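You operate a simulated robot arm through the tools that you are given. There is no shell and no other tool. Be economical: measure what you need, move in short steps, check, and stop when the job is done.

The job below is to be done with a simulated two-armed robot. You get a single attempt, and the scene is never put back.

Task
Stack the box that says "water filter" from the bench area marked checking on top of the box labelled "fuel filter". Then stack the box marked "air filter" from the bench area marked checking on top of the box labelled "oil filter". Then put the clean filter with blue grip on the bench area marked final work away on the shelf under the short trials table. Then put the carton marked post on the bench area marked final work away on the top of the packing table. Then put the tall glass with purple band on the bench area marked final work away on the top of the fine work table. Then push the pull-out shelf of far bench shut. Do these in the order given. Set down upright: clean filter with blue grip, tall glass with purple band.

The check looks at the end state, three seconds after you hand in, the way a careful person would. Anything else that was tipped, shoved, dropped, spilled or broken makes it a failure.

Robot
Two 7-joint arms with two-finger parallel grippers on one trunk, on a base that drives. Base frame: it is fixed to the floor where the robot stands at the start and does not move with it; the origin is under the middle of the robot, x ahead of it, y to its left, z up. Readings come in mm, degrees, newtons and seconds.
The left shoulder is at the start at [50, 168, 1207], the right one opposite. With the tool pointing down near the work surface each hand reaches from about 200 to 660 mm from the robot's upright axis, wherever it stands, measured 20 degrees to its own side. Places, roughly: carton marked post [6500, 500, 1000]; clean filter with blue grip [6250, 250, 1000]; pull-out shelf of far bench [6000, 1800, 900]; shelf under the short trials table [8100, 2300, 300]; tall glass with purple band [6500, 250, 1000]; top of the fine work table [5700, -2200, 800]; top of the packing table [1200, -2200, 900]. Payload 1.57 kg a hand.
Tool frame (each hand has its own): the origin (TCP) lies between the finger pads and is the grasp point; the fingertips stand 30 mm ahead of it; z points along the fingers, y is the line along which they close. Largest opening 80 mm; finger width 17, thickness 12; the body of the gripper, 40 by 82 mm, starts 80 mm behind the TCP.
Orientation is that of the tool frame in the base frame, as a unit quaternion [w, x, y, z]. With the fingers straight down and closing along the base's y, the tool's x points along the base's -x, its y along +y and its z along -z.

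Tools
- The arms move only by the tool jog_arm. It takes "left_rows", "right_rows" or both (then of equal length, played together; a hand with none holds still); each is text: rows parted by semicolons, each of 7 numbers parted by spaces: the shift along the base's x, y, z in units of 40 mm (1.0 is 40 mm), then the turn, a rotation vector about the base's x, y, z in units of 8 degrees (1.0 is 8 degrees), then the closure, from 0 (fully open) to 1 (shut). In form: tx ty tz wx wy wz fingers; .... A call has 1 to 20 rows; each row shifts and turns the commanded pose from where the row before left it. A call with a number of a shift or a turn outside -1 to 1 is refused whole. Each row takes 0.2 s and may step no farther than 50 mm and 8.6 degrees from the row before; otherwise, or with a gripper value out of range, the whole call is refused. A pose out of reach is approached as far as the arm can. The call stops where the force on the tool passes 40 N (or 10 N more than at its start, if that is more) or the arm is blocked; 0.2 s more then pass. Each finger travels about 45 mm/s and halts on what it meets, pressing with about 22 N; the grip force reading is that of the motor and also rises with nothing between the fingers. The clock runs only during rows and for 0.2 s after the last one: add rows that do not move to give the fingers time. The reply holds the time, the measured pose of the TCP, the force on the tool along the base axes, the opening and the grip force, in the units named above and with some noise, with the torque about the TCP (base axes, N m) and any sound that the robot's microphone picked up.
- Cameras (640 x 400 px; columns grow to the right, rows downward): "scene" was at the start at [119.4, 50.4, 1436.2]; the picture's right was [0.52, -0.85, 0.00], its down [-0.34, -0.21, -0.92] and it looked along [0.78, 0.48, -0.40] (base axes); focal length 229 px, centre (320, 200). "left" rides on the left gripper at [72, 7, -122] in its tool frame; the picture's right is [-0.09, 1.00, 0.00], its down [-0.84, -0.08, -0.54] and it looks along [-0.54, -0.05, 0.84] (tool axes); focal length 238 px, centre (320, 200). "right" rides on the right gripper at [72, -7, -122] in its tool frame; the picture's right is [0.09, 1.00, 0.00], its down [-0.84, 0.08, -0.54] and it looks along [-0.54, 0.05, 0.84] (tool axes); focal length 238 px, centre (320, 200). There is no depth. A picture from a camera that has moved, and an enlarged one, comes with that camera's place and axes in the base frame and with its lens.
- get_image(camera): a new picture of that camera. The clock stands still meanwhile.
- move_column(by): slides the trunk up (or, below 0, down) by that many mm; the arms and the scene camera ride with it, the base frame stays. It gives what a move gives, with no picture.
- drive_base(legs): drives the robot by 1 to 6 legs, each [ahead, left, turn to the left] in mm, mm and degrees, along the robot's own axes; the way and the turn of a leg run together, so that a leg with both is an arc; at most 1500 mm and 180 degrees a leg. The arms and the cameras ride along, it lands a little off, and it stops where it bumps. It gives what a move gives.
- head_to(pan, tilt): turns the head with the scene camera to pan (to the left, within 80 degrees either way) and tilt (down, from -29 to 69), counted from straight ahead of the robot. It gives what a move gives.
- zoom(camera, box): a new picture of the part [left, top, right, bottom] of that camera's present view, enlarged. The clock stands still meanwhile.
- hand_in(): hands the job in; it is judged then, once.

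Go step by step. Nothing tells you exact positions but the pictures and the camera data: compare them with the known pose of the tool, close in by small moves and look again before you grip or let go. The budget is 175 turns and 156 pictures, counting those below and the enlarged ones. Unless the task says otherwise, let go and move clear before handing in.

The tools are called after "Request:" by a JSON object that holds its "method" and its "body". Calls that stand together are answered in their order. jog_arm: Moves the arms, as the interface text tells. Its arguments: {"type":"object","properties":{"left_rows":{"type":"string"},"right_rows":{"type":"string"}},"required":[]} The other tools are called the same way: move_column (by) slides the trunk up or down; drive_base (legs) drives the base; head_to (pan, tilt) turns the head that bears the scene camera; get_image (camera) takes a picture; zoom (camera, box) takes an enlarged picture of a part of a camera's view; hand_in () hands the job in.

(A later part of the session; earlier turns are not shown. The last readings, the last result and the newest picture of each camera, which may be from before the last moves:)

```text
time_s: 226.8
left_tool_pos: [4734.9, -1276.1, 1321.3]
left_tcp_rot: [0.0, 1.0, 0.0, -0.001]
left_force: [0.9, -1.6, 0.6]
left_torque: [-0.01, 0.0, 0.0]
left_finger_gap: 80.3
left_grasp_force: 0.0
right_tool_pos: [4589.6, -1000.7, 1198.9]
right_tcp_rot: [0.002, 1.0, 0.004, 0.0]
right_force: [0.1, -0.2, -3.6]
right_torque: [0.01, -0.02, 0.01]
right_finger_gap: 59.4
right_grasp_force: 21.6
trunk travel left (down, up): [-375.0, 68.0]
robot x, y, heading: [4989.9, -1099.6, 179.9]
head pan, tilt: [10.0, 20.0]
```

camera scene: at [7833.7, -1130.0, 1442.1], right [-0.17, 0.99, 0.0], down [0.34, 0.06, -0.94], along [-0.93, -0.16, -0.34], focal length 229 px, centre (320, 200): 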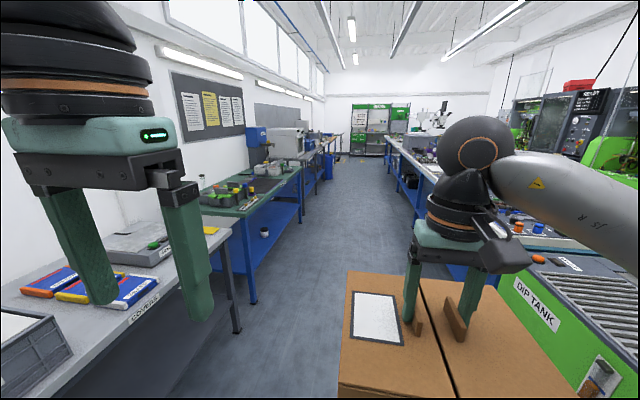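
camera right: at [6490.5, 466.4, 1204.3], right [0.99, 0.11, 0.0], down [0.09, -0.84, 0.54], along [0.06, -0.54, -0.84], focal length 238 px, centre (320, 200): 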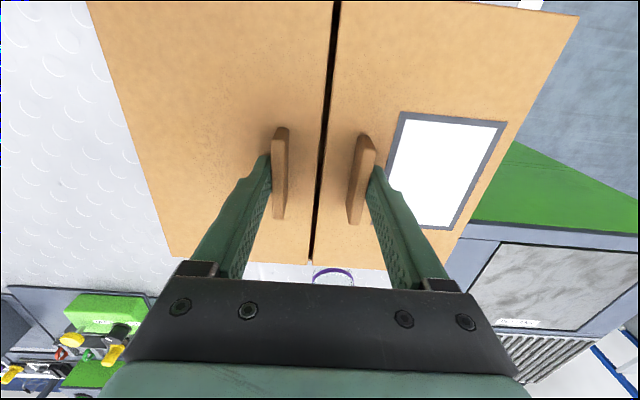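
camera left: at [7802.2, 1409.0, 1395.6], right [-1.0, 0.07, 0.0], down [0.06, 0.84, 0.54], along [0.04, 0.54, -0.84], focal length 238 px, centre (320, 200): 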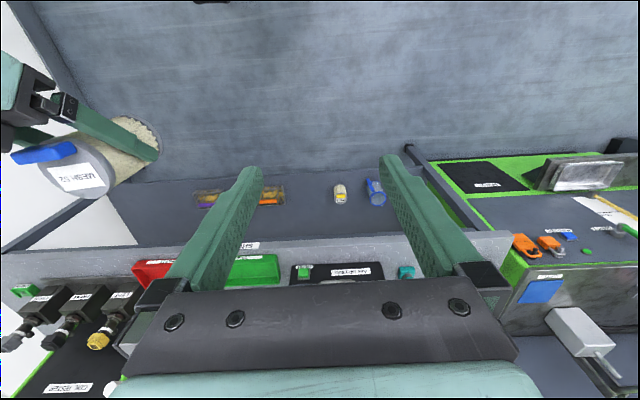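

Request:
{"method": "drive_base", "body": {"legs": [[1500, 0, 0], [1500, 0, 0]]}}

Request:
{"method": "head_to", "body": {"pan": 25, "tilt": 25}}

Request:
{"method": "get_image", "body": {"camera": "scene"}}

```text
time_s: 241.1
left_tool_pos: [1776.6, -1311.9, 1321.6]
left_tcp_rot: [0.0, 1.0, 0.01, 0.0]
left_force: [0.0, -0.4, -0.4]
left_torque: [0.01, -0.03, 0.01]
left_finger_gap: 79.9
left_grasp_force: 0.1
right_tool_pos: [1627.5, -1037.2, 1199.4]
right_tcp_rot: [0.002, 1.0, 0.015, 0.0]
right_force: [0.1, 0.1, -3.7]
right_torque: [0.01, -0.03, -0.02]
right_finger_gap: 59.4
right_grasp_force: 21.7
trunk travel left (down, up): [-375.0, 68.0]
robot x, y, heading: [2024.7, -1131.3, -178.9]
head pan, tilt: [10.0, 20.0]
```

```text
time_s: 241.8
left_tool_pos: [1777.2, -1311.9, 1321.4]
left_tcp_rot: [0.0, 1.0, 0.01, -0.002]
left_force: [-0.6, -0.2, 0.0]
left_torque: [-0.01, 0.03, 0.03]
left_finger_gap: 80.1
left_grasp_force: 0.0
right_tool_pos: [1624.9, -1038.8, 1199.3]
right_tcp_rot: [0.001, 1.0, 0.015, 0.001]
right_force: [0.0, -0.7, -4.1]
right_torque: [0.0, -0.02, 0.02]
right_finger_gap: 59.1
right_grasp_force: 22.0
trunk travel left (down, up): [-375.0, 68.0]
robot x, y, heading: [2025.1, -1128.6, -178.7]
head pan, tilt: [25.0, 25.0]
```

```text
65 pictures are left
camera scene: at [1904.3, -1167.5, 1434.0], right [-0.44, 0.9, 0.0], down [0.38, 0.19, -0.91], along [-0.81, -0.4, -0.42], focal length 229 px, centre (320, 200)
```

scene: 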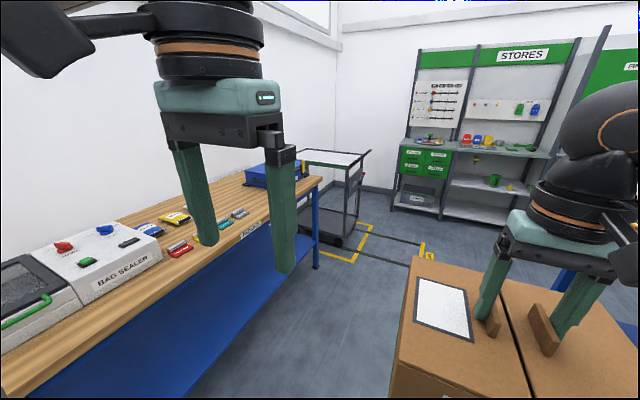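

The wooden table with the bag sealer is the packing table. I go to x≈1250 and face it.

Request:
{"method": "drive_base", "body": {"legs": [[750, 0, 0], [0, 0, 88.7]]}}

Request:
{"method": "head_to", "body": {"pan": 0, "tilt": 25}}

Request:
{"method": "get_image", "body": {"camera": "scene"}}

Request:
{"method": "get_image", "body": {"camera": "left"}}

```text
time_s: 249.7
left_tool_pos: [1455.5, -1393.6, 1320.6]
left_tcp_rot: [0.0, 0.707, 0.707, 0.0]
left_force: [-0.9, -0.3, -0.5]
left_torque: [0.01, 0.04, 0.05]
left_finger_gap: 79.9
left_grasp_force: 0.1
right_tool_pos: [1178.7, -1537.8, 1199.2]
right_tcp_rot: [0.001, 0.705, 0.709, 0.001]
right_force: [-0.3, 0.2, -3.7]
right_torque: [0.01, 0.01, -0.02]
right_finger_gap: 59.4
right_grasp_force: 21.9
trunk travel left (down, up): [-375.0, 68.0]
robot x, y, heading: [1279.8, -1136.3, -90.0]
head pan, tilt: [25.0, 25.0]
```

```text
time_s: 250.6
left_tool_pos: [1456.2, -1392.9, 1321.7]
left_tcp_rot: [0.001, 0.707, 0.707, -0.001]
left_force: [-0.4, -1.0, -1.0]
left_torque: [0.01, -0.03, -0.01]
left_finger_gap: 79.9
left_grasp_force: 0.1
right_tool_pos: [1179.1, -1538.6, 1198.9]
right_tcp_rot: [0.001, 0.704, 0.71, 0.001]
right_force: [0.4, -0.4, -3.7]
right_torque: [0.02, 0.02, 0.0]
right_finger_gap: 59.4
right_grasp_force: 21.6
trunk travel left (down, up): [-375.0, 68.0]
robot x, y, heading: [1278.2, -1136.2, -90.0]
head pan, tilt: [0.0, 25.0]
```

```text
64 pictures are left
camera scene: at [1278.2, -1269.5, 1434.0], right [-1.0, 0.0, 0.0], down [0.0, 0.42, -0.91], along [0.0, -0.91, -0.42], focal length 229 px, centre (320, 200)
```

scene: 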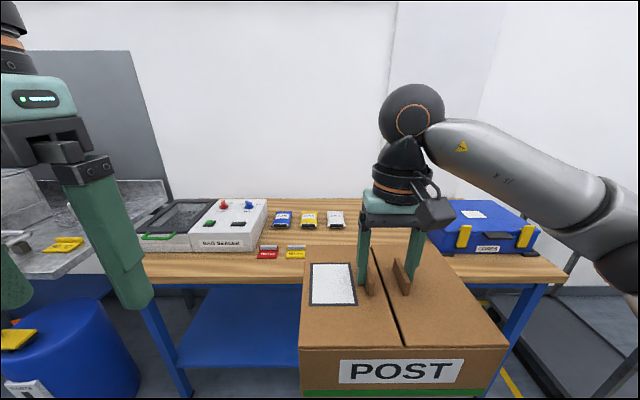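

```text
63 pictures are left
camera left: at [1462.4, -1321.2, 1442.9], right [1.0, -0.09, 0.0], down [-0.08, -0.84, 0.54], along [-0.05, -0.54, -0.84], focal length 238 px, centre (320, 200)
```

left: 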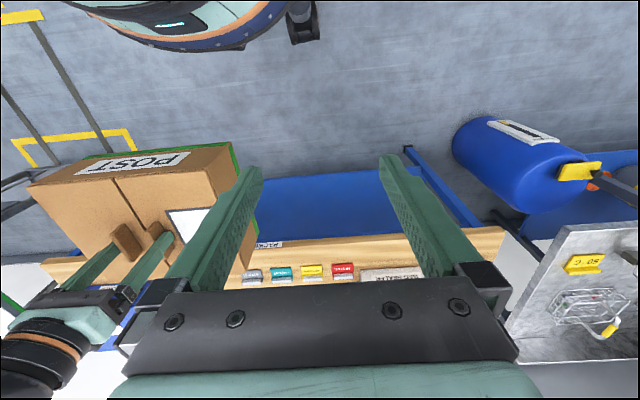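

Table top spans y≈-1805…-2410. Free room seems to lie between the blue toolbox (x≲830) and the small packs (x≳1150). I strafe right to see that spot past the carton.

Request:
{"method": "drive_base", "body": {"legs": [[0, -400, 0]]}}

Request:
{"method": "get_image", "body": {"camera": "scene"}}

```text
time_s: 253.1
left_tool_pos: [1058.5, -1392.0, 1321.9]
left_tcp_rot: [0.001, 0.708, 0.706, 0.0]
left_force: [0.1, -1.0, 0.1]
left_torque: [0.0, 0.01, 0.01]
left_finger_gap: 79.7
left_grasp_force: 0.2
right_tool_pos: [783.0, -1537.0, 1198.8]
right_tcp_rot: [0.002, 0.704, 0.71, 0.0]
right_force: [0.0, 0.7, -3.1]
right_torque: [0.02, 0.03, -0.02]
right_finger_gap: 59.5
right_grasp_force: 22.3
trunk travel left (down, up): [-375.0, 68.0]
robot x, y, heading: [881.6, -1138.5, -90.3]
head pan, tilt: [0.0, 25.0]
```

```text
62 pictures are left
camera scene: at [881.8, -1268.7, 1434.0], right [-1.0, 0.0, 0.0], down [0.0, 0.42, -0.91], along [0.0, -0.91, -0.42], focal length 229 px, centre (320, 200)
```

scene: 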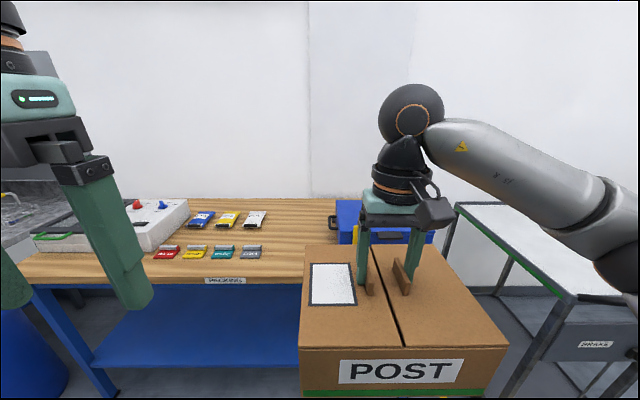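

Request:
{"method": "zoom", "body": {"camera": "scene", "box": [200, 185, 360, 295]}}

```text
3.64 times, centred on (280, 240) of scene
camera zoom: at [881.8, -1268.7, 1434.0], right [-1.0, 0.0, 0.0], down [0.0, 0.42, -0.91], along [0.0, -0.91, -0.42], focal length 832 px, centre (466, 54)
```

zoom: 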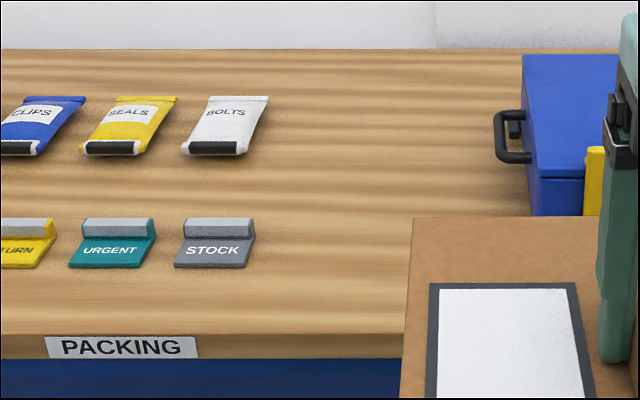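

The best free rectangle is x 853–1148 behind the small signs (y<-1975). Target carton centre ≈[1000, -2110]. I move in front of it, keeping the carton high.

Request:
{"method": "drive_base", "body": {"legs": [[0, 214, 0.3], [430, 0, 0]]}}

Request:
{"method": "head_to", "body": {"pan": -10, "tilt": 40}}

Request:
{"method": "get_image", "body": {"camera": "scene"}}

```text
time_s: 256.9
left_tool_pos: [1279.5, -1812.8, 1320.6]
left_tcp_rot: [0.001, 0.703, 0.711, -0.001]
left_force: [0.1, 0.2, 0.4]
left_torque: [0.01, 0.0, -0.01]
left_finger_gap: 80.0
left_grasp_force: 0.1
right_tool_pos: [1003.7, -1958.9, 1198.7]
right_tcp_rot: [0.001, 0.7, 0.715, 0.001]
right_force: [0.7, 0.4, -4.1]
right_torque: [0.04, 0.01, -0.05]
right_finger_gap: 59.3
right_grasp_force: 22.0
trunk travel left (down, up): [-375.0, 68.0]
robot x, y, heading: [1093.5, -1561.0, -89.3]
head pan, tilt: [0.0, 25.0]
```

```text
time_s: 257.7
left_tool_pos: [1278.6, -1811.3, 1321.6]
left_tcp_rot: [0.001, 0.704, 0.71, -0.001]
left_force: [-0.2, 0.0, -0.1]
left_torque: [-0.03, 0.02, -0.01]
left_finger_gap: 80.0
left_grasp_force: 0.1
right_tool_pos: [1003.9, -1960.0, 1198.0]
right_tcp_rot: [0.001, 0.7, 0.715, 0.001]
right_force: [-0.1, 0.4, -3.9]
right_torque: [-0.01, -0.04, 0.05]
right_finger_gap: 59.5
right_grasp_force: 21.7
trunk travel left (down, up): [-375.0, 68.0]
robot x, y, heading: [1097.5, -1559.0, -89.5]
head pan, tilt: [-10.0, 40.0]
```

```text
60 pictures are left
camera scene: at [1084.8, -1681.3, 1410.7], right [-0.99, 0.16, 0.0], down [0.1, 0.63, -0.77], along [-0.12, -0.76, -0.64], focal length 229 px, centre (320, 200)
```

scene: 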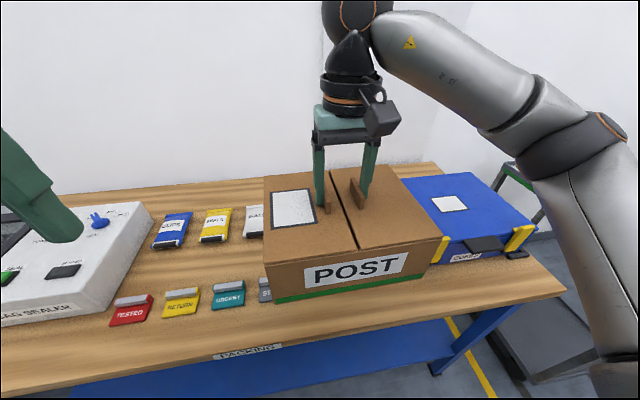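

Request:
{"method": "zoom", "body": {"camera": "scene", "box": [140, 190, 290, 320]}}

Request:
{"method": "zoom", "body": {"camera": "scene", "box": [380, 150, 580, 310]}}

```text
3.08 times, centred on (215, 255) of scene
camera zoom: at [1084.8, -1681.3, 1410.7], right [-0.99, 0.16, 0.0], down [0.1, 0.63, -0.77], along [-0.12, -0.76, -0.64], focal length 704 px, centre (643, 31)
```

zoom: 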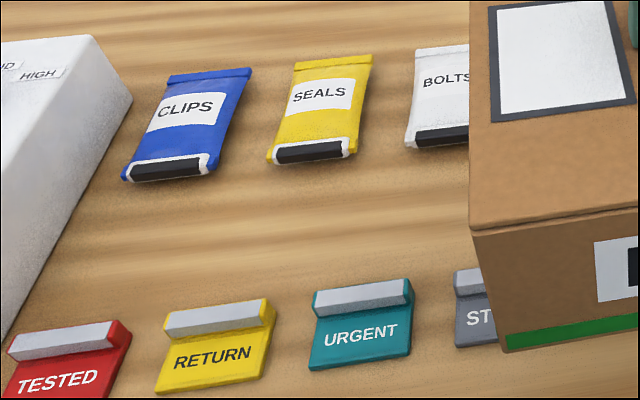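

```text
2.50 times, centred on (480, 230) of scene
camera zoom: at [1084.8, -1681.3, 1410.7], right [-0.99, 0.16, 0.0], down [0.1, 0.63, -0.77], along [-0.12, -0.76, -0.64], focal length 572 px, centre (-80, 125)
```

zoom: 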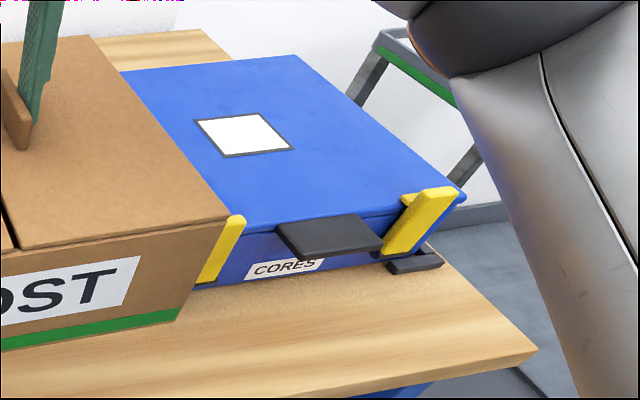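

Triangulating: table top z≈863, front edge y≈-1870. Free rectangle: x 850 (toolbox handle) – 1160 (BOLTS bag), behind the signs (y<-2015). Target carton centre [1003, -2145]. I drive 60 mm closer and extend over the spot.

Request:
{"method": "drive_base", "body": {"legs": [[60, 0, -0.5]]}}

Request:
{"method": "jog_arm", "body": {"right_rows": "0 -0.8 -0.3 0 0 0 1;0 -0.8 -0.3 0 0 0 1;0 -0.8 -0.3 0 0 0 1;0 -0.7 -0.3 0 0 0 1;0 0 0 0 0 0 1"}}

Request:
{"method": "get_image", "body": {"camera": "scene"}}

Request:
{"method": "get_image", "body": {"camera": "right"}}

```text
time_s: 258.6
left_tool_pos: [1277.3, -1873.3, 1321.1]
left_tcp_rot: [0.001, 0.705, 0.709, 0.0]
left_force: [0.1, 0.4, -0.3]
left_torque: [0.05, -0.02, -0.01]
left_finger_gap: 79.8
left_grasp_force: 0.1
right_tool_pos: [1000.2, -2019.7, 1198.5]
right_tcp_rot: [0.002, 0.703, 0.712, 0.002]
right_force: [0.0, 0.0, -4.7]
right_torque: [0.02, -0.06, 0.01]
right_finger_gap: 59.4
right_grasp_force: 22.4
trunk travel left (down, up): [-375.0, 68.0]
robot x, y, heading: [1097.7, -1613.9, -89.8]
head pan, tilt: [-10.0, 40.0]
```

```text
time_s: 259.8
left_tool_pos: [1277.2, -1871.6, 1321.3]
left_tcp_rot: [0.002, 0.706, 0.709, 0.0]
left_force: [0.1, 0.3, -0.2]
left_torque: [0.0, 0.01, -0.02]
left_finger_gap: 80.1
left_grasp_force: 0.1
right_tool_pos: [1001.2, -2141.3, 1150.4]
right_tcp_rot: [0.001, 0.702, 0.712, 0.001]
right_force: [1.0, -0.3, -3.9]
right_torque: [0.01, 0.01, 0.0]
right_finger_gap: 59.8
right_grasp_force: 22.7
trunk travel left (down, up): [-375.0, 68.0]
robot x, y, heading: [1093.5, -1618.2, -89.7]
head pan, tilt: [-10.0, 40.0]
```

```text
57 pictures are left
camera scene: at [1084.0, -1740.1, 1410.7], right [-0.99, 0.17, 0.0], down [0.11, 0.63, -0.77], along [-0.13, -0.75, -0.64], focal length 229 px, centre (320, 200)
```

scene: 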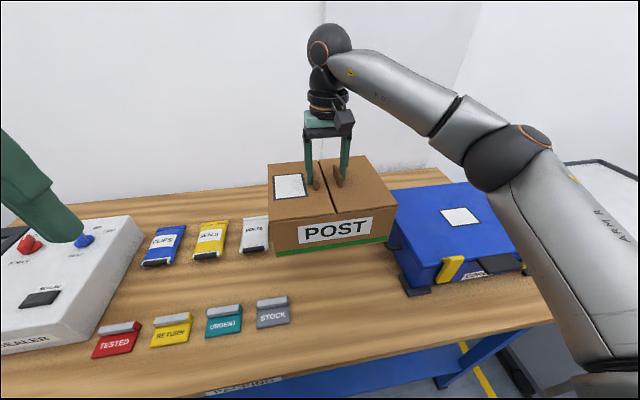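

```text
56 pictures are left
camera right: at [991.5, -2070.4, 1272.7], right [0.99, 0.11, 0.0], down [0.09, -0.84, 0.54], along [0.06, -0.54, -0.84], focal length 238 px, centre (320, 200)
```

right: 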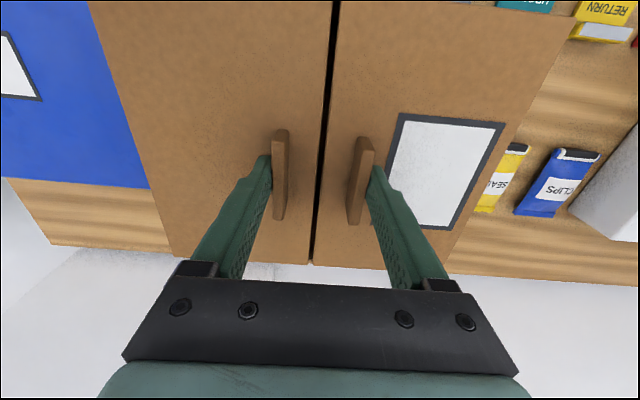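

Placement fits: 26–38 mm margins. I shift 5 mm, lower to about 25 mm above the top and look.

Request:
{"method": "jog_arm", "body": {"right_rows": "0.12 -0.1 -0.6 0 0 -0.1 1;0 0 -0.6 0 0 0 1;0 0 -0.6 0 0 0 1;0 0 -0.6 0 0 0 1;0 0 -0.5 0 0 0 1;0 0 0 0 0 0 1"}}

Request:
{"method": "get_image", "body": {"camera": "scene"}}

Request:
{"method": "zoom", "body": {"camera": "scene", "box": [240, 170, 440, 310]}}

```text
time_s: 261.2
left_tool_pos: [1277.0, -1871.7, 1321.1]
left_tcp_rot: [0.0, 0.706, 0.708, -0.001]
left_force: [-0.5, -0.3, 0.6]
left_torque: [0.0, 0.0, -0.01]
left_finger_gap: 80.0
left_grasp_force: 0.1
right_tool_pos: [1006.5, -2147.9, 1033.2]
right_tcp_rot: [0.001, 0.708, 0.707, 0.001]
right_force: [0.6, 0.4, -3.3]
right_torque: [0.04, -0.02, -0.01]
right_finger_gap: 59.4
right_grasp_force: 22.2
trunk travel left (down, up): [-375.0, 68.0]
robot x, y, heading: [1100.2, -1617.1, -89.8]
head pan, tilt: [-10.0, 40.0]
```

```text
55 pictures are left
camera scene: at [1084.3, -1740.3, 1410.7], right [-0.99, 0.17, 0.0], down [0.11, 0.63, -0.77], along [-0.13, -0.75, -0.64], focal length 229 px, centre (320, 200)
```

scene: 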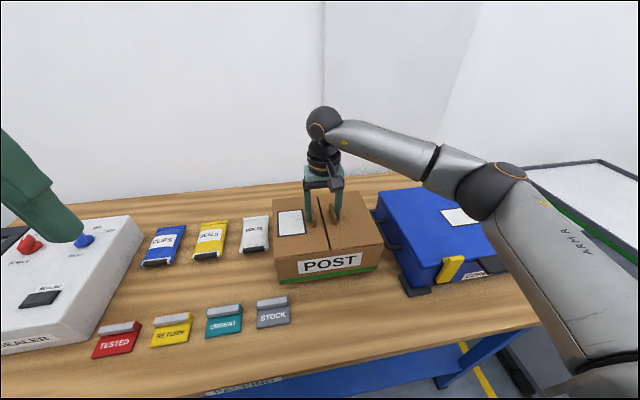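

```text
2.86 times, centred on (340, 240) of scene
camera zoom: at [1084.3, -1740.3, 1410.7], right [-0.99, 0.17, 0.0], down [0.11, 0.63, -0.77], along [-0.13, -0.75, -0.64], focal length 654 px, centre (263, 86)
```

zoom: 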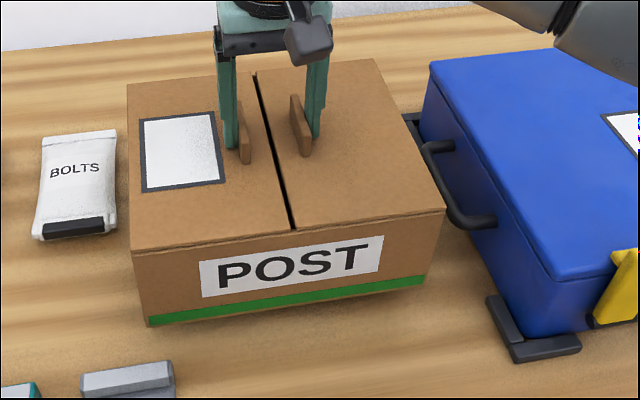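

Good margins to handle and bag. I lower in small steps to contact.

Request:
{"method": "jog_arm", "body": {"right_rows": "0 0 -0.3 0 0 0 1;0 0 -0.25 0 0 0 1;0 0 0 0 0 0 1"}}

Request:
{"method": "jog_arm", "body": {"right_rows": "0 0 -0.1 0 0 0 1;0 0 0 0 0 0 1"}}

```text
time_s: 262.0
left_tool_pos: [1277.7, -1870.6, 1320.7]
left_tcp_rot: [0.001, 0.706, 0.708, -0.001]
left_force: [1.4, 0.8, 1.0]
left_torque: [0.0, 0.0, -0.01]
left_finger_gap: 80.0
left_grasp_force: 0.0
right_tool_pos: [1005.5, -2144.8, 1011.7]
right_tcp_rot: [0.002, 0.708, 0.707, 0.001]
right_force: [0.2, -1.1, -4.0]
right_torque: [0.01, 0.02, -0.02]
right_finger_gap: 59.3
right_grasp_force: 22.4
trunk travel left (down, up): [-375.0, 68.0]
robot x, y, heading: [1096.6, -1619.9, -89.9]
head pan, tilt: [-10.0, 40.0]
```

```text
time_s: 262.6
left_tool_pos: [1276.5, -1870.5, 1321.6]
left_tcp_rot: [0.001, 0.706, 0.708, 0.0]
left_force: [-0.9, 0.2, 0.4]
left_torque: [0.01, 0.0, 0.0]
left_finger_gap: 79.9
left_grasp_force: 0.1
right_tool_pos: [1006.4, -2144.8, 1009.2]
right_tcp_rot: [0.002, 0.708, 0.707, 0.001]
right_force: [-0.3, 0.6, -3.8]
right_torque: [0.01, -0.01, 0.02]
right_finger_gap: 59.5
right_grasp_force: 21.6
trunk travel left (down, up): [-375.0, 68.0]
robot x, y, heading: [1100.3, -1617.4, -90.1]
head pan, tilt: [-10.0, 40.0]
```

Request:
{"method": "jog_arm", "body": {"right_rows": "0 0 -0.1 0 0 0 1;0 0 0 0 0 0 1"}}

Request:
{"method": "jog_arm", "body": {"right_rows": "0 0 -0.07 0 0 0 1;0 0 0 0 0 0 1"}}

Request:
{"method": "jog_arm", "body": {"right_rows": "0 0 -0.07 0 0 0 1;0 0 0 0 0 0 1"}}

```text
time_s: 263.2
left_tool_pos: [1277.0, -1871.9, 1322.2]
left_tcp_rot: [0.0, 0.705, 0.709, -0.001]
left_force: [-0.2, 0.0, 0.4]
left_torque: [-0.02, -0.03, -0.02]
left_finger_gap: 79.9
left_grasp_force: 0.0
right_tool_pos: [1006.0, -2145.9, 1005.1]
right_tcp_rot: [0.001, 0.708, 0.706, 0.001]
right_force: [0.4, -1.1, -4.4]
right_torque: [0.02, -0.02, -0.01]
right_finger_gap: 59.5
right_grasp_force: 22.0
trunk travel left (down, up): [-375.0, 68.0]
robot x, y, heading: [1099.7, -1619.3, -89.9]
head pan, tilt: [-10.0, 40.0]
```

```text
time_s: 263.8
left_tool_pos: [1277.0, -1870.8, 1322.3]
left_tcp_rot: [0.0, 0.706, 0.708, -0.001]
left_force: [0.5, -0.1, 0.4]
left_torque: [-0.02, 0.01, 0.0]
left_finger_gap: 79.9
left_grasp_force: 0.0
right_tool_pos: [1007.0, -2145.7, 1001.4]
right_tcp_rot: [0.001, 0.708, 0.707, 0.0]
right_force: [0.9, 1.3, -0.1]
right_torque: [-0.16, 0.23, -0.05]
right_finger_gap: 59.2
right_grasp_force: 22.1
trunk travel left (down, up): [-375.0, 68.0]
robot x, y, heading: [1097.2, -1619.0, -90.0]
head pan, tilt: [-10.0, 40.0]
```

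```text
time_s: 264.4
left_tool_pos: [1278.2, -1870.7, 1322.7]
left_tcp_rot: [0.002, 0.706, 0.708, -0.001]
left_force: [-0.5, -0.3, 0.9]
left_torque: [0.01, -0.03, -0.03]
left_finger_gap: 80.1
left_grasp_force: 0.1
right_tool_pos: [1006.5, -2144.5, 1000.9]
right_tcp_rot: [0.002, 0.708, 0.706, 0.0]
right_force: [-1.5, -0.1, 13.6]
right_torque: [0.5, 0.28, -0.02]
right_finger_gap: 59.1
right_grasp_force: 21.8
trunk travel left (down, up): [-375.0, 68.0]
robot x, y, heading: [1099.2, -1622.2, -90.0]
head pan, tilt: [-10.0, 40.0]
```

It rests on the table (z≈862). I ease off, open, lift and look.

Request:
{"method": "jog_arm", "body": {"right_rows": "0 0 0.05 0 0 0 0.8;0 0 0 0 0 0 0.4;0 0 0 0 0 0 0;0 0 0 0 0 0 0;0 0 0.4 0 0 0 0;0 0 0.8 0 0 0 0;0 0 0.8 0 0 0 0;0 0.3 0.8 0 0 0 0;0 0.8 0.6 0 0 0 0;0 0.8 0 0 0 0 0;0 0.8 0 0 0 0 0;0 0 0 0 0 0 0"}}

Request:
{"method": "get_image", "body": {"camera": "scene"}}

```text
time_s: 267.0
left_tool_pos: [1277.2, -1871.2, 1321.2]
left_tcp_rot: [0.001, 0.706, 0.708, 0.0]
left_force: [-0.2, -0.4, -0.3]
left_torque: [-0.03, -0.02, 0.0]
left_finger_gap: 80.0
left_grasp_force: 0.1
right_tool_pos: [1007.1, -2038.4, 1135.4]
right_tcp_rot: [0.001, 0.707, 0.707, 0.001]
right_force: [-0.1, 0.1, 0.8]
right_torque: [0.03, 0.03, 0.01]
right_finger_gap: 80.0
right_grasp_force: 0.0
trunk travel left (down, up): [-375.0, 68.0]
robot x, y, heading: [1101.2, -1619.8, -89.8]
head pan, tilt: [-10.0, 40.0]
```

```text
53 pictures are left
camera scene: at [1084.4, -1740.3, 1410.7], right [-0.99, 0.17, 0.0], down [0.11, 0.63, -0.77], along [-0.13, -0.75, -0.64], focal length 229 px, centre (320, 200)
```

scene: 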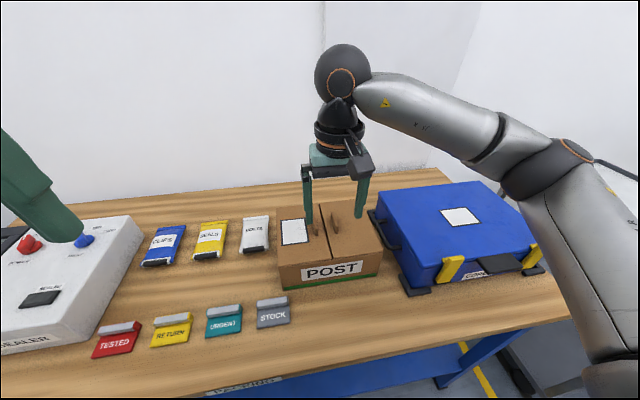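

The carton stands on the packing table. Now back to the final-work area for the glass; on the way I glance at the fine work table.

Request:
{"method": "jog_arm", "body": {"right_rows": "0 0.8 0.6 0 0 0 0;0 0.8 0.6 0 0 0 0;0 0 0.4 0 0 0 0;0 0 0 0 0 0 0"}}

Request:
{"method": "drive_base", "body": {"legs": [[-500, 0, 0], [0, 0, 90], [1500, 0, 0], [1500, 0, 0]]}}

```text
time_s: 268.0
left_tool_pos: [1277.3, -1871.6, 1321.3]
left_tcp_rot: [0.0, 0.706, 0.708, -0.002]
left_force: [0.1, 0.3, -0.3]
left_torque: [0.02, 0.0, -0.01]
left_finger_gap: 80.3
left_grasp_force: 0.1
right_tool_pos: [1006.0, -1974.1, 1200.6]
right_tcp_rot: [0.002, 0.708, 0.707, 0.001]
right_force: [0.0, -0.7, 0.1]
right_torque: [-0.03, 0.02, 0.0]
right_finger_gap: 79.7
right_grasp_force: 0.0
trunk travel left (down, up): [-375.0, 68.0]
robot x, y, heading: [1099.2, -1617.0, -90.0]
head pan, tilt: [-10.0, 40.0]
```

```text
time_s: 288.6
left_tool_pos: [4319.6, -985.7, 1320.7]
left_tcp_rot: [0.001, 0.014, 1.0, 0.0]
left_force: [-0.3, 0.3, -1.0]
left_torque: [-0.02, -0.02, -0.03]
left_finger_gap: 79.8
left_grasp_force: 0.1
right_tool_pos: [4415.0, -1259.5, 1201.2]
right_tcp_rot: [0.001, 0.016, 1.0, 0.002]
right_force: [0.3, -0.1, -1.1]
right_torque: [-0.01, 0.01, 0.02]
right_finger_gap: 79.8
right_grasp_force: 0.1
trunk travel left (down, up): [-375.0, 68.0]
robot x, y, heading: [4061.6, -1157.1, -1.9]
head pan, tilt: [-10.0, 40.0]
```

Request:
{"method": "drive_base", "body": {"legs": [[0, 60, 1.9], [1500, 0, 0]]}}

Request:
{"method": "head_to", "body": {"pan": -75, "tilt": 30}}

Request:
{"method": "get_image", "body": {"camera": "scene"}}

```text
time_s: 296.7
left_tool_pos: [5818.1, -908.9, 1322.2]
left_tcp_rot: [0.0, -0.003, 1.0, 0.0]
left_force: [-0.2, 0.1, 0.3]
left_torque: [-0.01, -0.03, -0.02]
left_finger_gap: 79.7
left_grasp_force: 0.0
right_tool_pos: [5923.3, -1178.8, 1201.0]
right_tcp_rot: [0.0, 0.0, 1.0, 0.002]
right_force: [0.1, -0.2, 0.4]
right_torque: [0.03, 0.01, 0.0]
right_finger_gap: 80.1
right_grasp_force: 0.0
trunk travel left (down, up): [-375.0, 68.0]
robot x, y, heading: [5568.6, -1087.8, 0.1]
head pan, tilt: [-10.0, 40.0]
```

```text
time_s: 298.0
left_tool_pos: [5818.8, -908.2, 1321.2]
left_tcp_rot: [0.002, -0.003, 1.0, 0.0]
left_force: [-0.4, -0.4, -0.5]
left_torque: [0.02, 0.0, 0.03]
left_finger_gap: 80.1
left_grasp_force: 0.1
right_tool_pos: [5923.0, -1178.4, 1201.3]
right_tcp_rot: [0.001, -0.001, 1.0, 0.002]
right_force: [-0.6, -0.3, -0.9]
right_torque: [0.01, 0.03, 0.01]
right_finger_gap: 80.3
right_grasp_force: 0.0
trunk travel left (down, up): [-375.0, 68.0]
robot x, y, heading: [5565.5, -1088.6, 0.4]
head pan, tilt: [-75.0, 30.0]
```

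```text
52 pictures are left
camera scene: at [5630.7, -1172.9, 1426.1], right [-0.96, -0.27, 0.0], down [-0.13, 0.48, -0.87], along [0.23, -0.83, -0.5], focal length 229 px, centre (320, 200)
```

scene: 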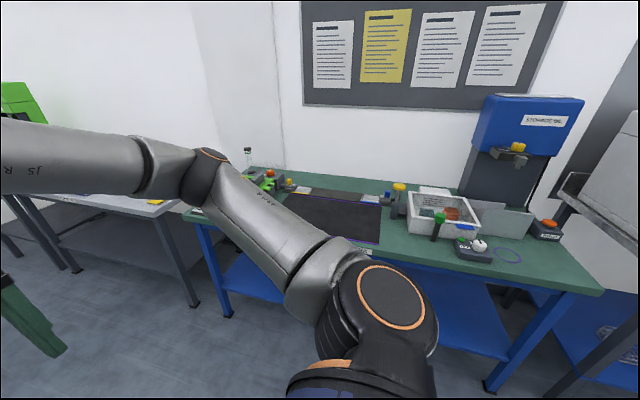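

The green-topped table is the fine work table. I continue back round to the bench's far corner.

Request:
{"method": "drive_base", "body": {"legs": [[1200, 0, 0], [1190, 0, 0], [0, 0, 90], [1050, 0, 0], [1080, 0, 0]]}}

```text
time_s: 323.9
left_tool_pos: [7652.3, 1317.3, 1321.1]
left_tcp_rot: [0.0, 0.729, -0.684, 0.0]
left_force: [-0.2, 0.5, 0.4]
left_torque: [0.0, -0.03, -0.01]
left_finger_gap: 80.0
left_grasp_force: 0.0
right_tool_pos: [7916.3, 1436.5, 1199.8]
right_tcp_rot: [0.001, 0.728, -0.686, -0.002]
right_force: [0.7, 0.4, 0.5]
right_torque: [-0.03, 0.0, 0.04]
right_finger_gap: 80.0
right_grasp_force: 0.0
trunk travel left (down, up): [-375.0, 68.0]
robot x, y, heading: [7848.1, 1073.7, 93.8]
head pan, tilt: [-75.0, 30.0]
```

I turn to face the bench again and strafe to the glass (near [6533, 222]).

Request:
{"method": "drive_base", "body": {"legs": [[0, 0, 90], [0, 0, 86.2], [0, -1200, 0]]}}

Request:
{"method": "head_to", "body": {"pan": -10, "tilt": 40}}

Request:
{"method": "get_image", "body": {"camera": "scene"}}

```text
time_s: 337.4
left_tool_pos: [6816.9, 843.8, 1322.0]
left_tcp_rot: [0.001, 0.713, 0.701, -0.001]
left_force: [-0.3, -0.4, -0.3]
left_torque: [0.01, -0.02, -0.01]
left_finger_gap: 80.2
left_grasp_force: 0.0
right_tool_pos: [6545.0, 744.8, 1201.8]
right_tcp_rot: [0.002, 0.714, 0.7, 0.0]
right_force: [-0.4, -0.2, 0.2]
right_torque: [0.0, -0.01, -0.02]
right_finger_gap: 79.9
right_grasp_force: 0.2
trunk travel left (down, up): [-375.0, 68.0]
robot x, y, heading: [6645.5, 1099.6, -90.8]
head pan, tilt: [-75.0, 30.0]
```

```text
time_s: 338.8
left_tool_pos: [6817.7, 842.5, 1320.7]
left_tcp_rot: [0.002, 0.713, 0.701, -0.002]
left_force: [0.1, 0.0, -0.2]
left_torque: [0.0, 0.0, 0.0]
left_finger_gap: 79.8
left_grasp_force: 0.1
right_tool_pos: [6545.0, 746.7, 1201.2]
right_tcp_rot: [0.002, 0.715, 0.699, 0.001]
right_force: [0.5, 1.1, 0.3]
right_torque: [-0.02, 0.03, 0.0]
right_finger_gap: 79.8
right_grasp_force: 0.1
trunk travel left (down, up): [-375.0, 68.0]
robot x, y, heading: [6642.1, 1100.8, -91.0]
head pan, tilt: [-10.0, 40.0]
```

```text
51 pictures are left
camera scene: at [6627.2, 979.0, 1410.7], right [-0.98, 0.19, 0.0], down [0.12, 0.63, -0.77], along [-0.15, -0.75, -0.64], focal length 229 px, centre (320, 200)
```

scene: 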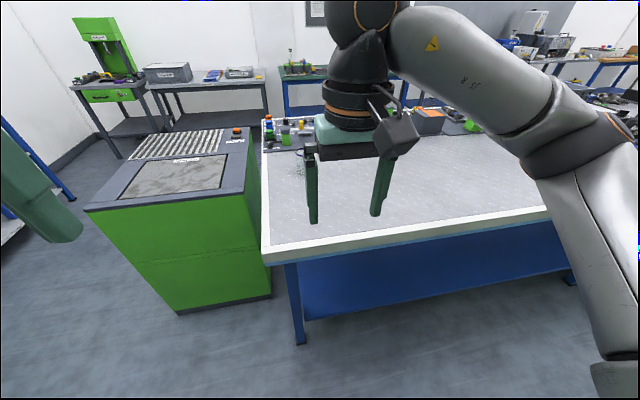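

Request:
{"method": "drive_base", "body": {"legs": [[290, 0, 0.9]]}}

Request:
{"method": "head_to", "body": {"pan": 0, "tilt": 40}}

Request:
{"method": "get_image", "body": {"camera": "scene"}}

Request:
{"method": "get_image", "body": {"camera": "right"}}

```text
time_s: 340.8
left_tool_pos: [6821.3, 559.2, 1321.4]
left_tcp_rot: [0.001, 0.706, 0.709, -0.001]
left_force: [-0.6, -0.2, 0.2]
left_torque: [0.02, 0.03, 0.0]
left_finger_gap: 80.0
left_grasp_force: 0.0
right_tool_pos: [6550.2, 457.2, 1201.5]
right_tcp_rot: [0.002, 0.707, 0.707, -0.001]
right_force: [1.0, -0.2, -0.4]
right_torque: [0.02, 0.0, -0.01]
right_finger_gap: 79.9
right_grasp_force: 0.1
trunk travel left (down, up): [-375.0, 68.0]
robot x, y, heading: [6644.6, 811.0, -90.2]
head pan, tilt: [-10.0, 40.0]
```

```text
time_s: 341.5
left_tool_pos: [6820.4, 560.9, 1321.5]
left_tcp_rot: [0.001, 0.706, 0.708, -0.001]
left_force: [0.5, 1.2, -0.3]
left_torque: [-0.02, 0.02, 0.01]
left_finger_gap: 80.0
left_grasp_force: 0.0
right_tool_pos: [6549.7, 456.7, 1201.8]
right_tcp_rot: [0.002, 0.707, 0.707, -0.001]
right_force: [0.3, 0.0, 0.4]
right_torque: [0.01, -0.03, 0.01]
right_finger_gap: 79.8
right_grasp_force: 0.1
trunk travel left (down, up): [-375.0, 68.0]
robot x, y, heading: [6643.0, 816.2, -90.1]
head pan, tilt: [0.0, 40.0]
```

```text
50 pictures are left
camera scene: at [6642.3, 690.8, 1410.7], right [-1.0, 0.0, 0.0], down [0.0, 0.64, -0.77], along [0.0, -0.77, -0.64], focal length 229 px, centre (320, 200)
```

scene: 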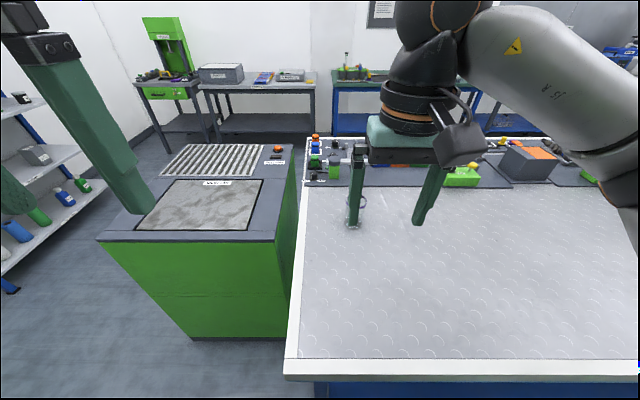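

```text
49 pictures are left
camera right: at [6541.4, 528.8, 1324.0], right [1.0, 0.09, 0.0], down [0.08, -0.84, 0.54], along [0.05, -0.54, -0.84], focal length 238 px, centre (320, 200)
```

right: 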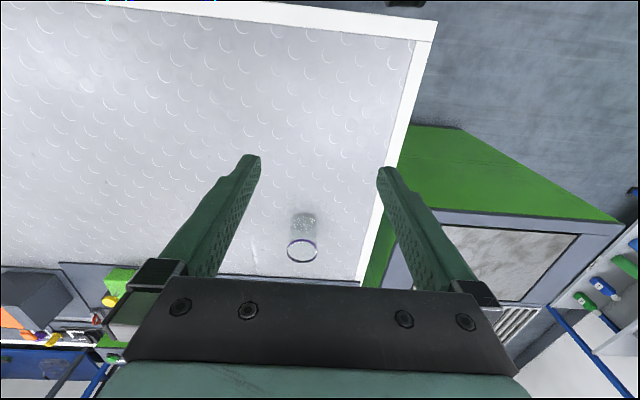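

Request:
{"method": "zoom", "body": {"camera": "right", "box": [262, 190, 342, 270]}}

```text
5.00 times, centred on (302, 230) of right
camera zoom: at [6541.4, 528.8, 1324.0], right [1.0, 0.09, 0.0], down [0.08, -0.84, 0.54], along [0.05, -0.54, -0.84], focal length 1192 px, centre (410, 50)
```

zoom: 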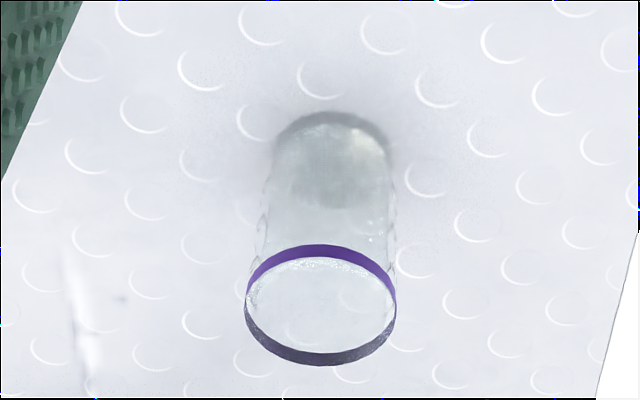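

Glass: centre ≈[6537, 195], height ≈93, Ø53–58. I drive 25 mm closer and bring the right hand above it.

Request:
{"method": "drive_base", "body": {"legs": [[25, 0, 0]]}}

Request:
{"method": "jog_arm", "body": {"right_rows": "-0.2 -0.9 -0.3 0 0 0 0;-0.1 -0.9 -0.3 0 0 0 0;0 -0.9 -0.3 0 0 0 0;0 -0.9 -0.5 0 0 0 0;0 -0.9 -0.6 0 0 0 0;0 -0.9 -0.6 0 0 0 0;0 0 0 0 0 0 0"}}

Request:
{"method": "get_image", "body": {"camera": "right"}}

```text
time_s: 342.5
left_tool_pos: [6821.4, 537.9, 1321.5]
left_tcp_rot: [0.001, 0.706, 0.708, -0.001]
left_force: [-0.3, -0.5, -0.4]
left_torque: [-0.02, -0.01, -0.02]
left_finger_gap: 80.2
left_grasp_force: 0.0
right_tool_pos: [6550.4, 435.2, 1200.6]
right_tcp_rot: [0.002, 0.708, 0.706, -0.001]
right_force: [-0.3, 0.0, 0.8]
right_torque: [-0.04, 0.0, -0.01]
right_finger_gap: 80.3
right_grasp_force: 0.1
trunk travel left (down, up): [-375.0, 68.0]
robot x, y, heading: [6637.6, 791.0, -89.9]
head pan, tilt: [0.0, 40.0]
stopped in leg 1: the robot was blocked; the commanded pose is now the measured one
```

```text
time_s: 344.1
left_tool_pos: [6819.9, 537.4, 1321.4]
left_tcp_rot: [0.0, 0.706, 0.708, -0.001]
left_force: [-0.1, -0.4, -0.3]
left_torque: [-0.01, -0.03, 0.01]
left_finger_gap: 79.9
left_grasp_force: 0.0
right_tool_pos: [6537.0, 215.8, 1096.7]
right_tcp_rot: [0.002, 0.708, 0.707, 0.0]
right_force: [0.1, 0.0, 0.4]
right_torque: [-0.01, -0.01, 0.02]
right_finger_gap: 80.3
right_grasp_force: 0.0
trunk travel left (down, up): [-375.0, 68.0]
robot x, y, heading: [6643.7, 790.9, -89.9]
head pan, tilt: [0.0, 40.0]
```

```text
47 pictures are left
camera right: at [6528.6, 287.5, 1218.4], right [1.0, 0.09, 0.0], down [0.08, -0.84, 0.54], along [0.05, -0.54, -0.84], focal length 238 px, centre (320, 200)
```

right: 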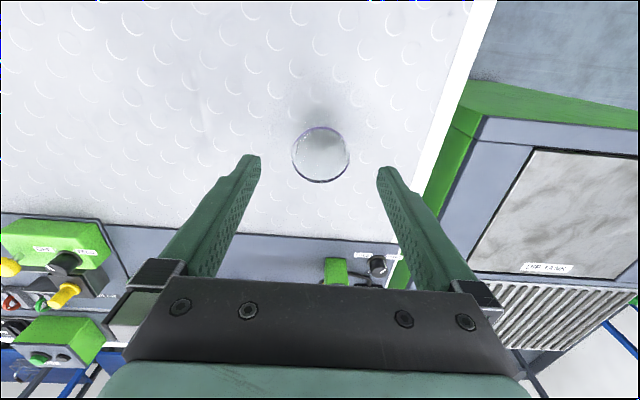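

Rim centre confirmed at [6537, 196]. I move over it and descend to z≈1010 first, check, then go on.

Request:
{"method": "jog_arm", "body": {"right_rows": "0 -0.5 -0.6 0 0 0 0;0 0 -0.8 0 0 0 0;0 0 -0.7 0 0 0 0;0 0 0 0 0 0 0"}}

Request:
{"method": "get_image", "body": {"camera": "right"}}

```text
time_s: 345.1
left_tool_pos: [6820.5, 537.3, 1322.1]
left_tcp_rot: [0.0, 0.706, 0.708, -0.001]
left_force: [0.0, 0.7, 0.1]
left_torque: [0.0, 0.02, -0.03]
left_finger_gap: 80.0
left_grasp_force: 0.1
right_tool_pos: [6539.8, 199.6, 1013.4]
right_tcp_rot: [0.002, 0.708, 0.707, 0.001]
right_force: [0.1, 0.0, -0.2]
right_torque: [0.0, 0.02, 0.0]
right_finger_gap: 79.8
right_grasp_force: 0.0
trunk travel left (down, up): [-375.0, 68.0]
robot x, y, heading: [6643.4, 792.7, -89.7]
head pan, tilt: [0.0, 40.0]
```

```text
46 pictures are left
camera right: at [6529.9, 270.9, 1135.6], right [1.0, 0.09, 0.0], down [0.07, -0.84, 0.54], along [0.05, -0.54, -0.84], focal length 238 px, centre (320, 200)
```

right: 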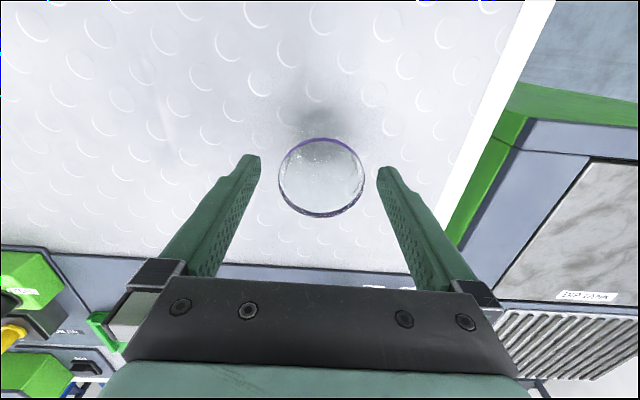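

Request:
{"method": "jog_arm", "body": {"right_rows": "-0.03 -0.07 -0.6 0 0 0 0;0 0 -0.6 0 0 0 0;0 0 -0.4 0 0 0 0;0 0 0 0 0 0 0"}}

Request:
{"method": "get_image", "body": {"camera": "right"}}

```text
time_s: 346.1
left_tool_pos: [6819.9, 537.3, 1322.7]
left_tcp_rot: [0.001, 0.706, 0.708, -0.001]
left_force: [-0.1, 0.2, 0.1]
left_torque: [0.01, 0.01, 0.02]
left_finger_gap: 80.1
left_grasp_force: 0.1
right_tool_pos: [6538.0, 197.4, 949.6]
right_tcp_rot: [0.001, 0.708, 0.707, 0.001]
right_force: [-0.8, -0.5, 0.5]
right_torque: [0.0, -0.02, -0.01]
right_finger_gap: 79.9
right_grasp_force: 0.0
trunk travel left (down, up): [-375.0, 68.0]
robot x, y, heading: [6640.2, 787.4, -89.7]
head pan, tilt: [0.0, 40.0]
```

```text
45 pictures are left
camera right: at [6529.0, 268.3, 1071.5], right [1.0, 0.09, 0.0], down [0.07, -0.84, 0.54], along [0.05, -0.54, -0.84], focal length 238 px, centre (320, 200)
```

right: 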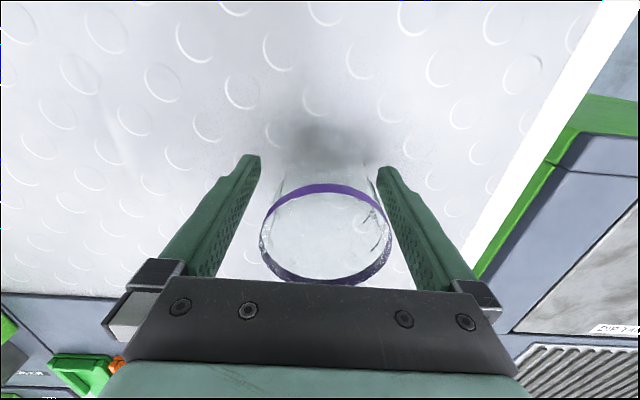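

The glass is centred between the fingers. I close gently and lift.

Request:
{"method": "jog_arm", "body": {"right_rows": "0 0 0 0 0 0 0.15;0 0 0 0 0 0 0.25;0 0 0 0 0 0 0.35;0 0 0 0 0 0 0.45;0 0 0 0 0 0 0.5;0 0 0 0 0 0 0.5;0 0 0.2 0 0 0 0.5;0 0 0.5 0 0 0 0.5;0 0 0.5 0 0 0 0.5;0 0 0 0 0 0 0.5"}}

Request:
{"method": "get_image", "body": {"camera": "right"}}

```text
time_s: 348.3
left_tool_pos: [6820.8, 536.5, 1321.3]
left_tcp_rot: [0.001, 0.706, 0.708, 0.0]
left_force: [-0.5, -0.6, -0.1]
left_torque: [0.0, 0.0, -0.01]
left_finger_gap: 80.1
left_grasp_force: 0.0
right_tool_pos: [6536.3, 195.3, 997.4]
right_tcp_rot: [0.001, 0.708, 0.707, 0.001]
right_force: [0.6, 1.0, -1.0]
right_torque: [0.0, -0.02, 0.02]
right_finger_gap: 56.3
right_grasp_force: 22.1
trunk travel left (down, up): [-375.0, 68.0]
robot x, y, heading: [6641.3, 787.0, -89.8]
head pan, tilt: [0.0, 40.0]
```

```text
44 pictures are left
camera right: at [6528.2, 266.8, 1120.2], right [1.0, 0.09, 0.0], down [0.07, -0.84, 0.54], along [0.05, -0.54, -0.84], focal length 238 px, centre (320, 200)
```

right: 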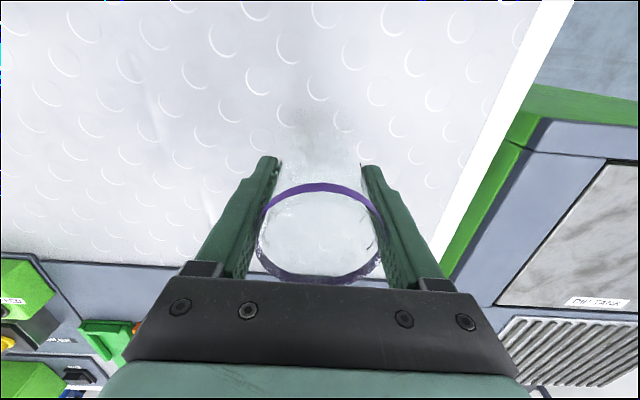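

Held. I raise and retract it, then take the same route around the bench end to the fine work table.

Request:
{"method": "jog_arm", "body": {"right_rows": "0 0.3 0.9 0 0 0 0.5;0 0.5 0.9 0 0 0 0.5;0 0.8 0.8 0 0 0 0.5;0 0.8 0.8 0 0 0 0.5;0 0.8 0.8 0 0 0 0.5;0 0.8 0.4 0 0 0 0.5;0 0.8 0 0 0 0 0.5;0 0 0 0 0 0 0.5"}}

Request:
{"method": "drive_base", "body": {"legs": [[-290, 0, 0], [0, 1310, 0], [1050, 0, 0], [1080, 0, 0]]}}

```text
time_s: 350.1
left_tool_pos: [6821.3, 536.0, 1321.0]
left_tcp_rot: [0.0, 0.706, 0.708, 0.0]
left_force: [-0.5, -0.3, -0.3]
left_torque: [0.02, 0.0, 0.02]
left_finger_gap: 80.0
left_grasp_force: 0.1
right_tool_pos: [6538.8, 388.2, 1181.2]
right_tcp_rot: [0.002, 0.708, 0.706, 0.0]
right_force: [0.3, -0.8, -1.3]
right_torque: [0.04, -0.01, 0.01]
right_finger_gap: 56.7
right_grasp_force: 22.1
trunk travel left (down, up): [-375.0, 68.0]
robot x, y, heading: [6642.8, 792.9, -89.8]
head pan, tilt: [0.0, 40.0]
```

```text
time_s: 368.3
left_tool_pos: [8092.1, -1280.5, 1321.6]
left_tcp_rot: [0.0, 0.713, 0.701, 0.0]
left_force: [0.2, 0.2, 1.1]
left_torque: [0.02, -0.01, -0.03]
left_finger_gap: 80.2
left_grasp_force: 0.1
right_tool_pos: [7807.1, -1423.6, 1180.7]
right_tcp_rot: [0.001, 0.715, 0.699, 0.002]
right_force: [0.7, -0.6, -0.2]
right_torque: [-0.01, 0.02, 0.01]
right_finger_gap: 56.4
right_grasp_force: 22.1
trunk travel left (down, up): [-375.0, 68.0]
robot x, y, heading: [7918.4, -1020.5, -90.8]
head pan, tilt: [0.0, 40.0]
```

Request:
{"method": "drive_base", "body": {"legs": [[0, 0, 0.8], [0, -1500, 0], [0, -620, 0]]}}

Request:
{"method": "head_to", "body": {"pan": 5, "tilt": 30}}

Request:
{"method": "get_image", "body": {"camera": "scene"}}

```text
time_s: 379.1
left_tool_pos: [5991.8, -1241.2, 1321.7]
left_tcp_rot: [0.001, 0.715, 0.699, -0.001]
left_force: [-0.4, -0.3, 0.8]
left_torque: [0.01, 0.0, 0.01]
left_finger_gap: 80.3
left_grasp_force: 0.1
right_tool_pos: [5705.3, -1382.5, 1181.5]
right_tcp_rot: [0.001, 0.717, 0.697, 0.002]
right_force: [0.8, -0.2, -0.5]
right_torque: [0.0, 0.0, -0.01]
right_finger_gap: 56.5
right_grasp_force: 22.0
trunk travel left (down, up): [-375.0, 68.0]
robot x, y, heading: [5820.0, -982.4, -91.2]
head pan, tilt: [0.0, 40.0]
```

```text
time_s: 379.8
left_tool_pos: [5992.0, -1239.9, 1320.9]
left_tcp_rot: [0.0, 0.715, 0.699, 0.0]
left_force: [0.0, -0.1, 1.2]
left_torque: [0.01, 0.0, -0.05]
left_finger_gap: 80.2
left_grasp_force: 0.1
right_tool_pos: [5704.6, -1383.2, 1180.3]
right_tcp_rot: [0.001, 0.717, 0.697, 0.001]
right_force: [0.4, -0.4, 0.1]
right_torque: [0.0, -0.03, 0.0]
right_finger_gap: 56.6
right_grasp_force: 21.8
trunk travel left (down, up): [-375.0, 68.0]
robot x, y, heading: [5820.0, -981.8, -91.1]
head pan, tilt: [5.0, 30.0]
```

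```text
43 pictures are left
camera scene: at [5825.5, -1110.8, 1426.0], right [-1.0, -0.06, 0.0], down [-0.03, 0.5, -0.87], along [0.05, -0.86, -0.5], focal length 229 px, centre (320, 200)
```

scene: 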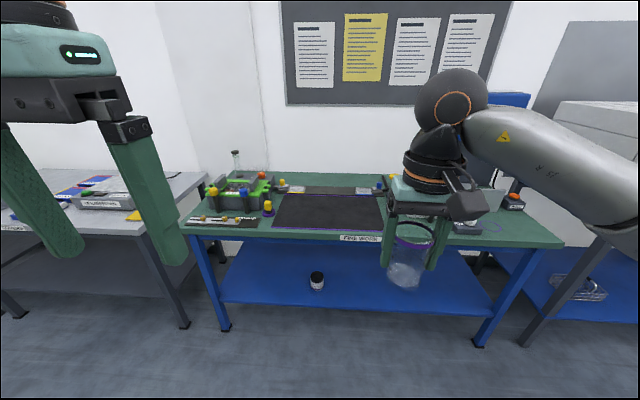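

Request:
{"method": "zoom", "body": {"camera": "scene", "box": [170, 150, 410, 260]}}

Request:
{"method": "zoom", "body": {"camera": "scene", "box": [370, 150, 580, 260]}}

```text
2.67 times, centred on (290, 205) of scene
camera zoom: at [5825.5, -1110.8, 1426.0], right [-1.0, -0.06, 0.0], down [-0.03, 0.5, -0.87], along [0.05, -0.86, -0.5], focal length 610 px, centre (400, 187)
```

zoom: 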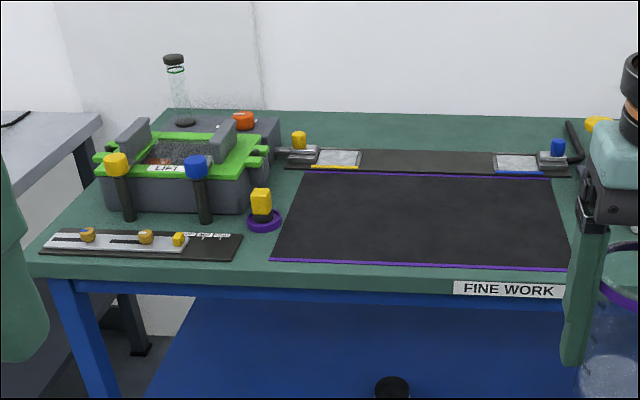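

```text
3.05 times, centred on (475, 205) of scene
camera zoom: at [5825.5, -1110.8, 1426.0], right [-1.0, -0.06, 0.0], down [-0.03, 0.5, -0.87], along [0.05, -0.86, -0.5], focal length 697 px, centre (-152, 185)
```

zoom: 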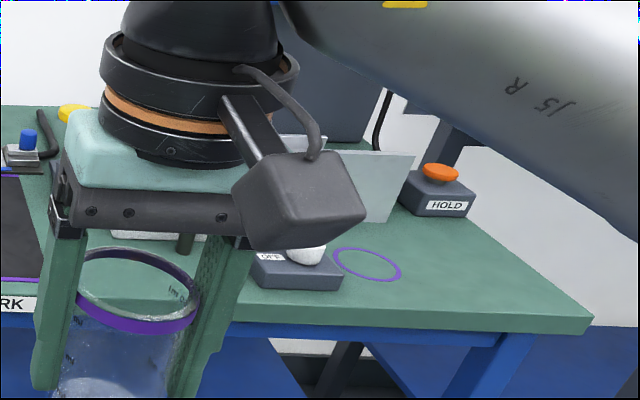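

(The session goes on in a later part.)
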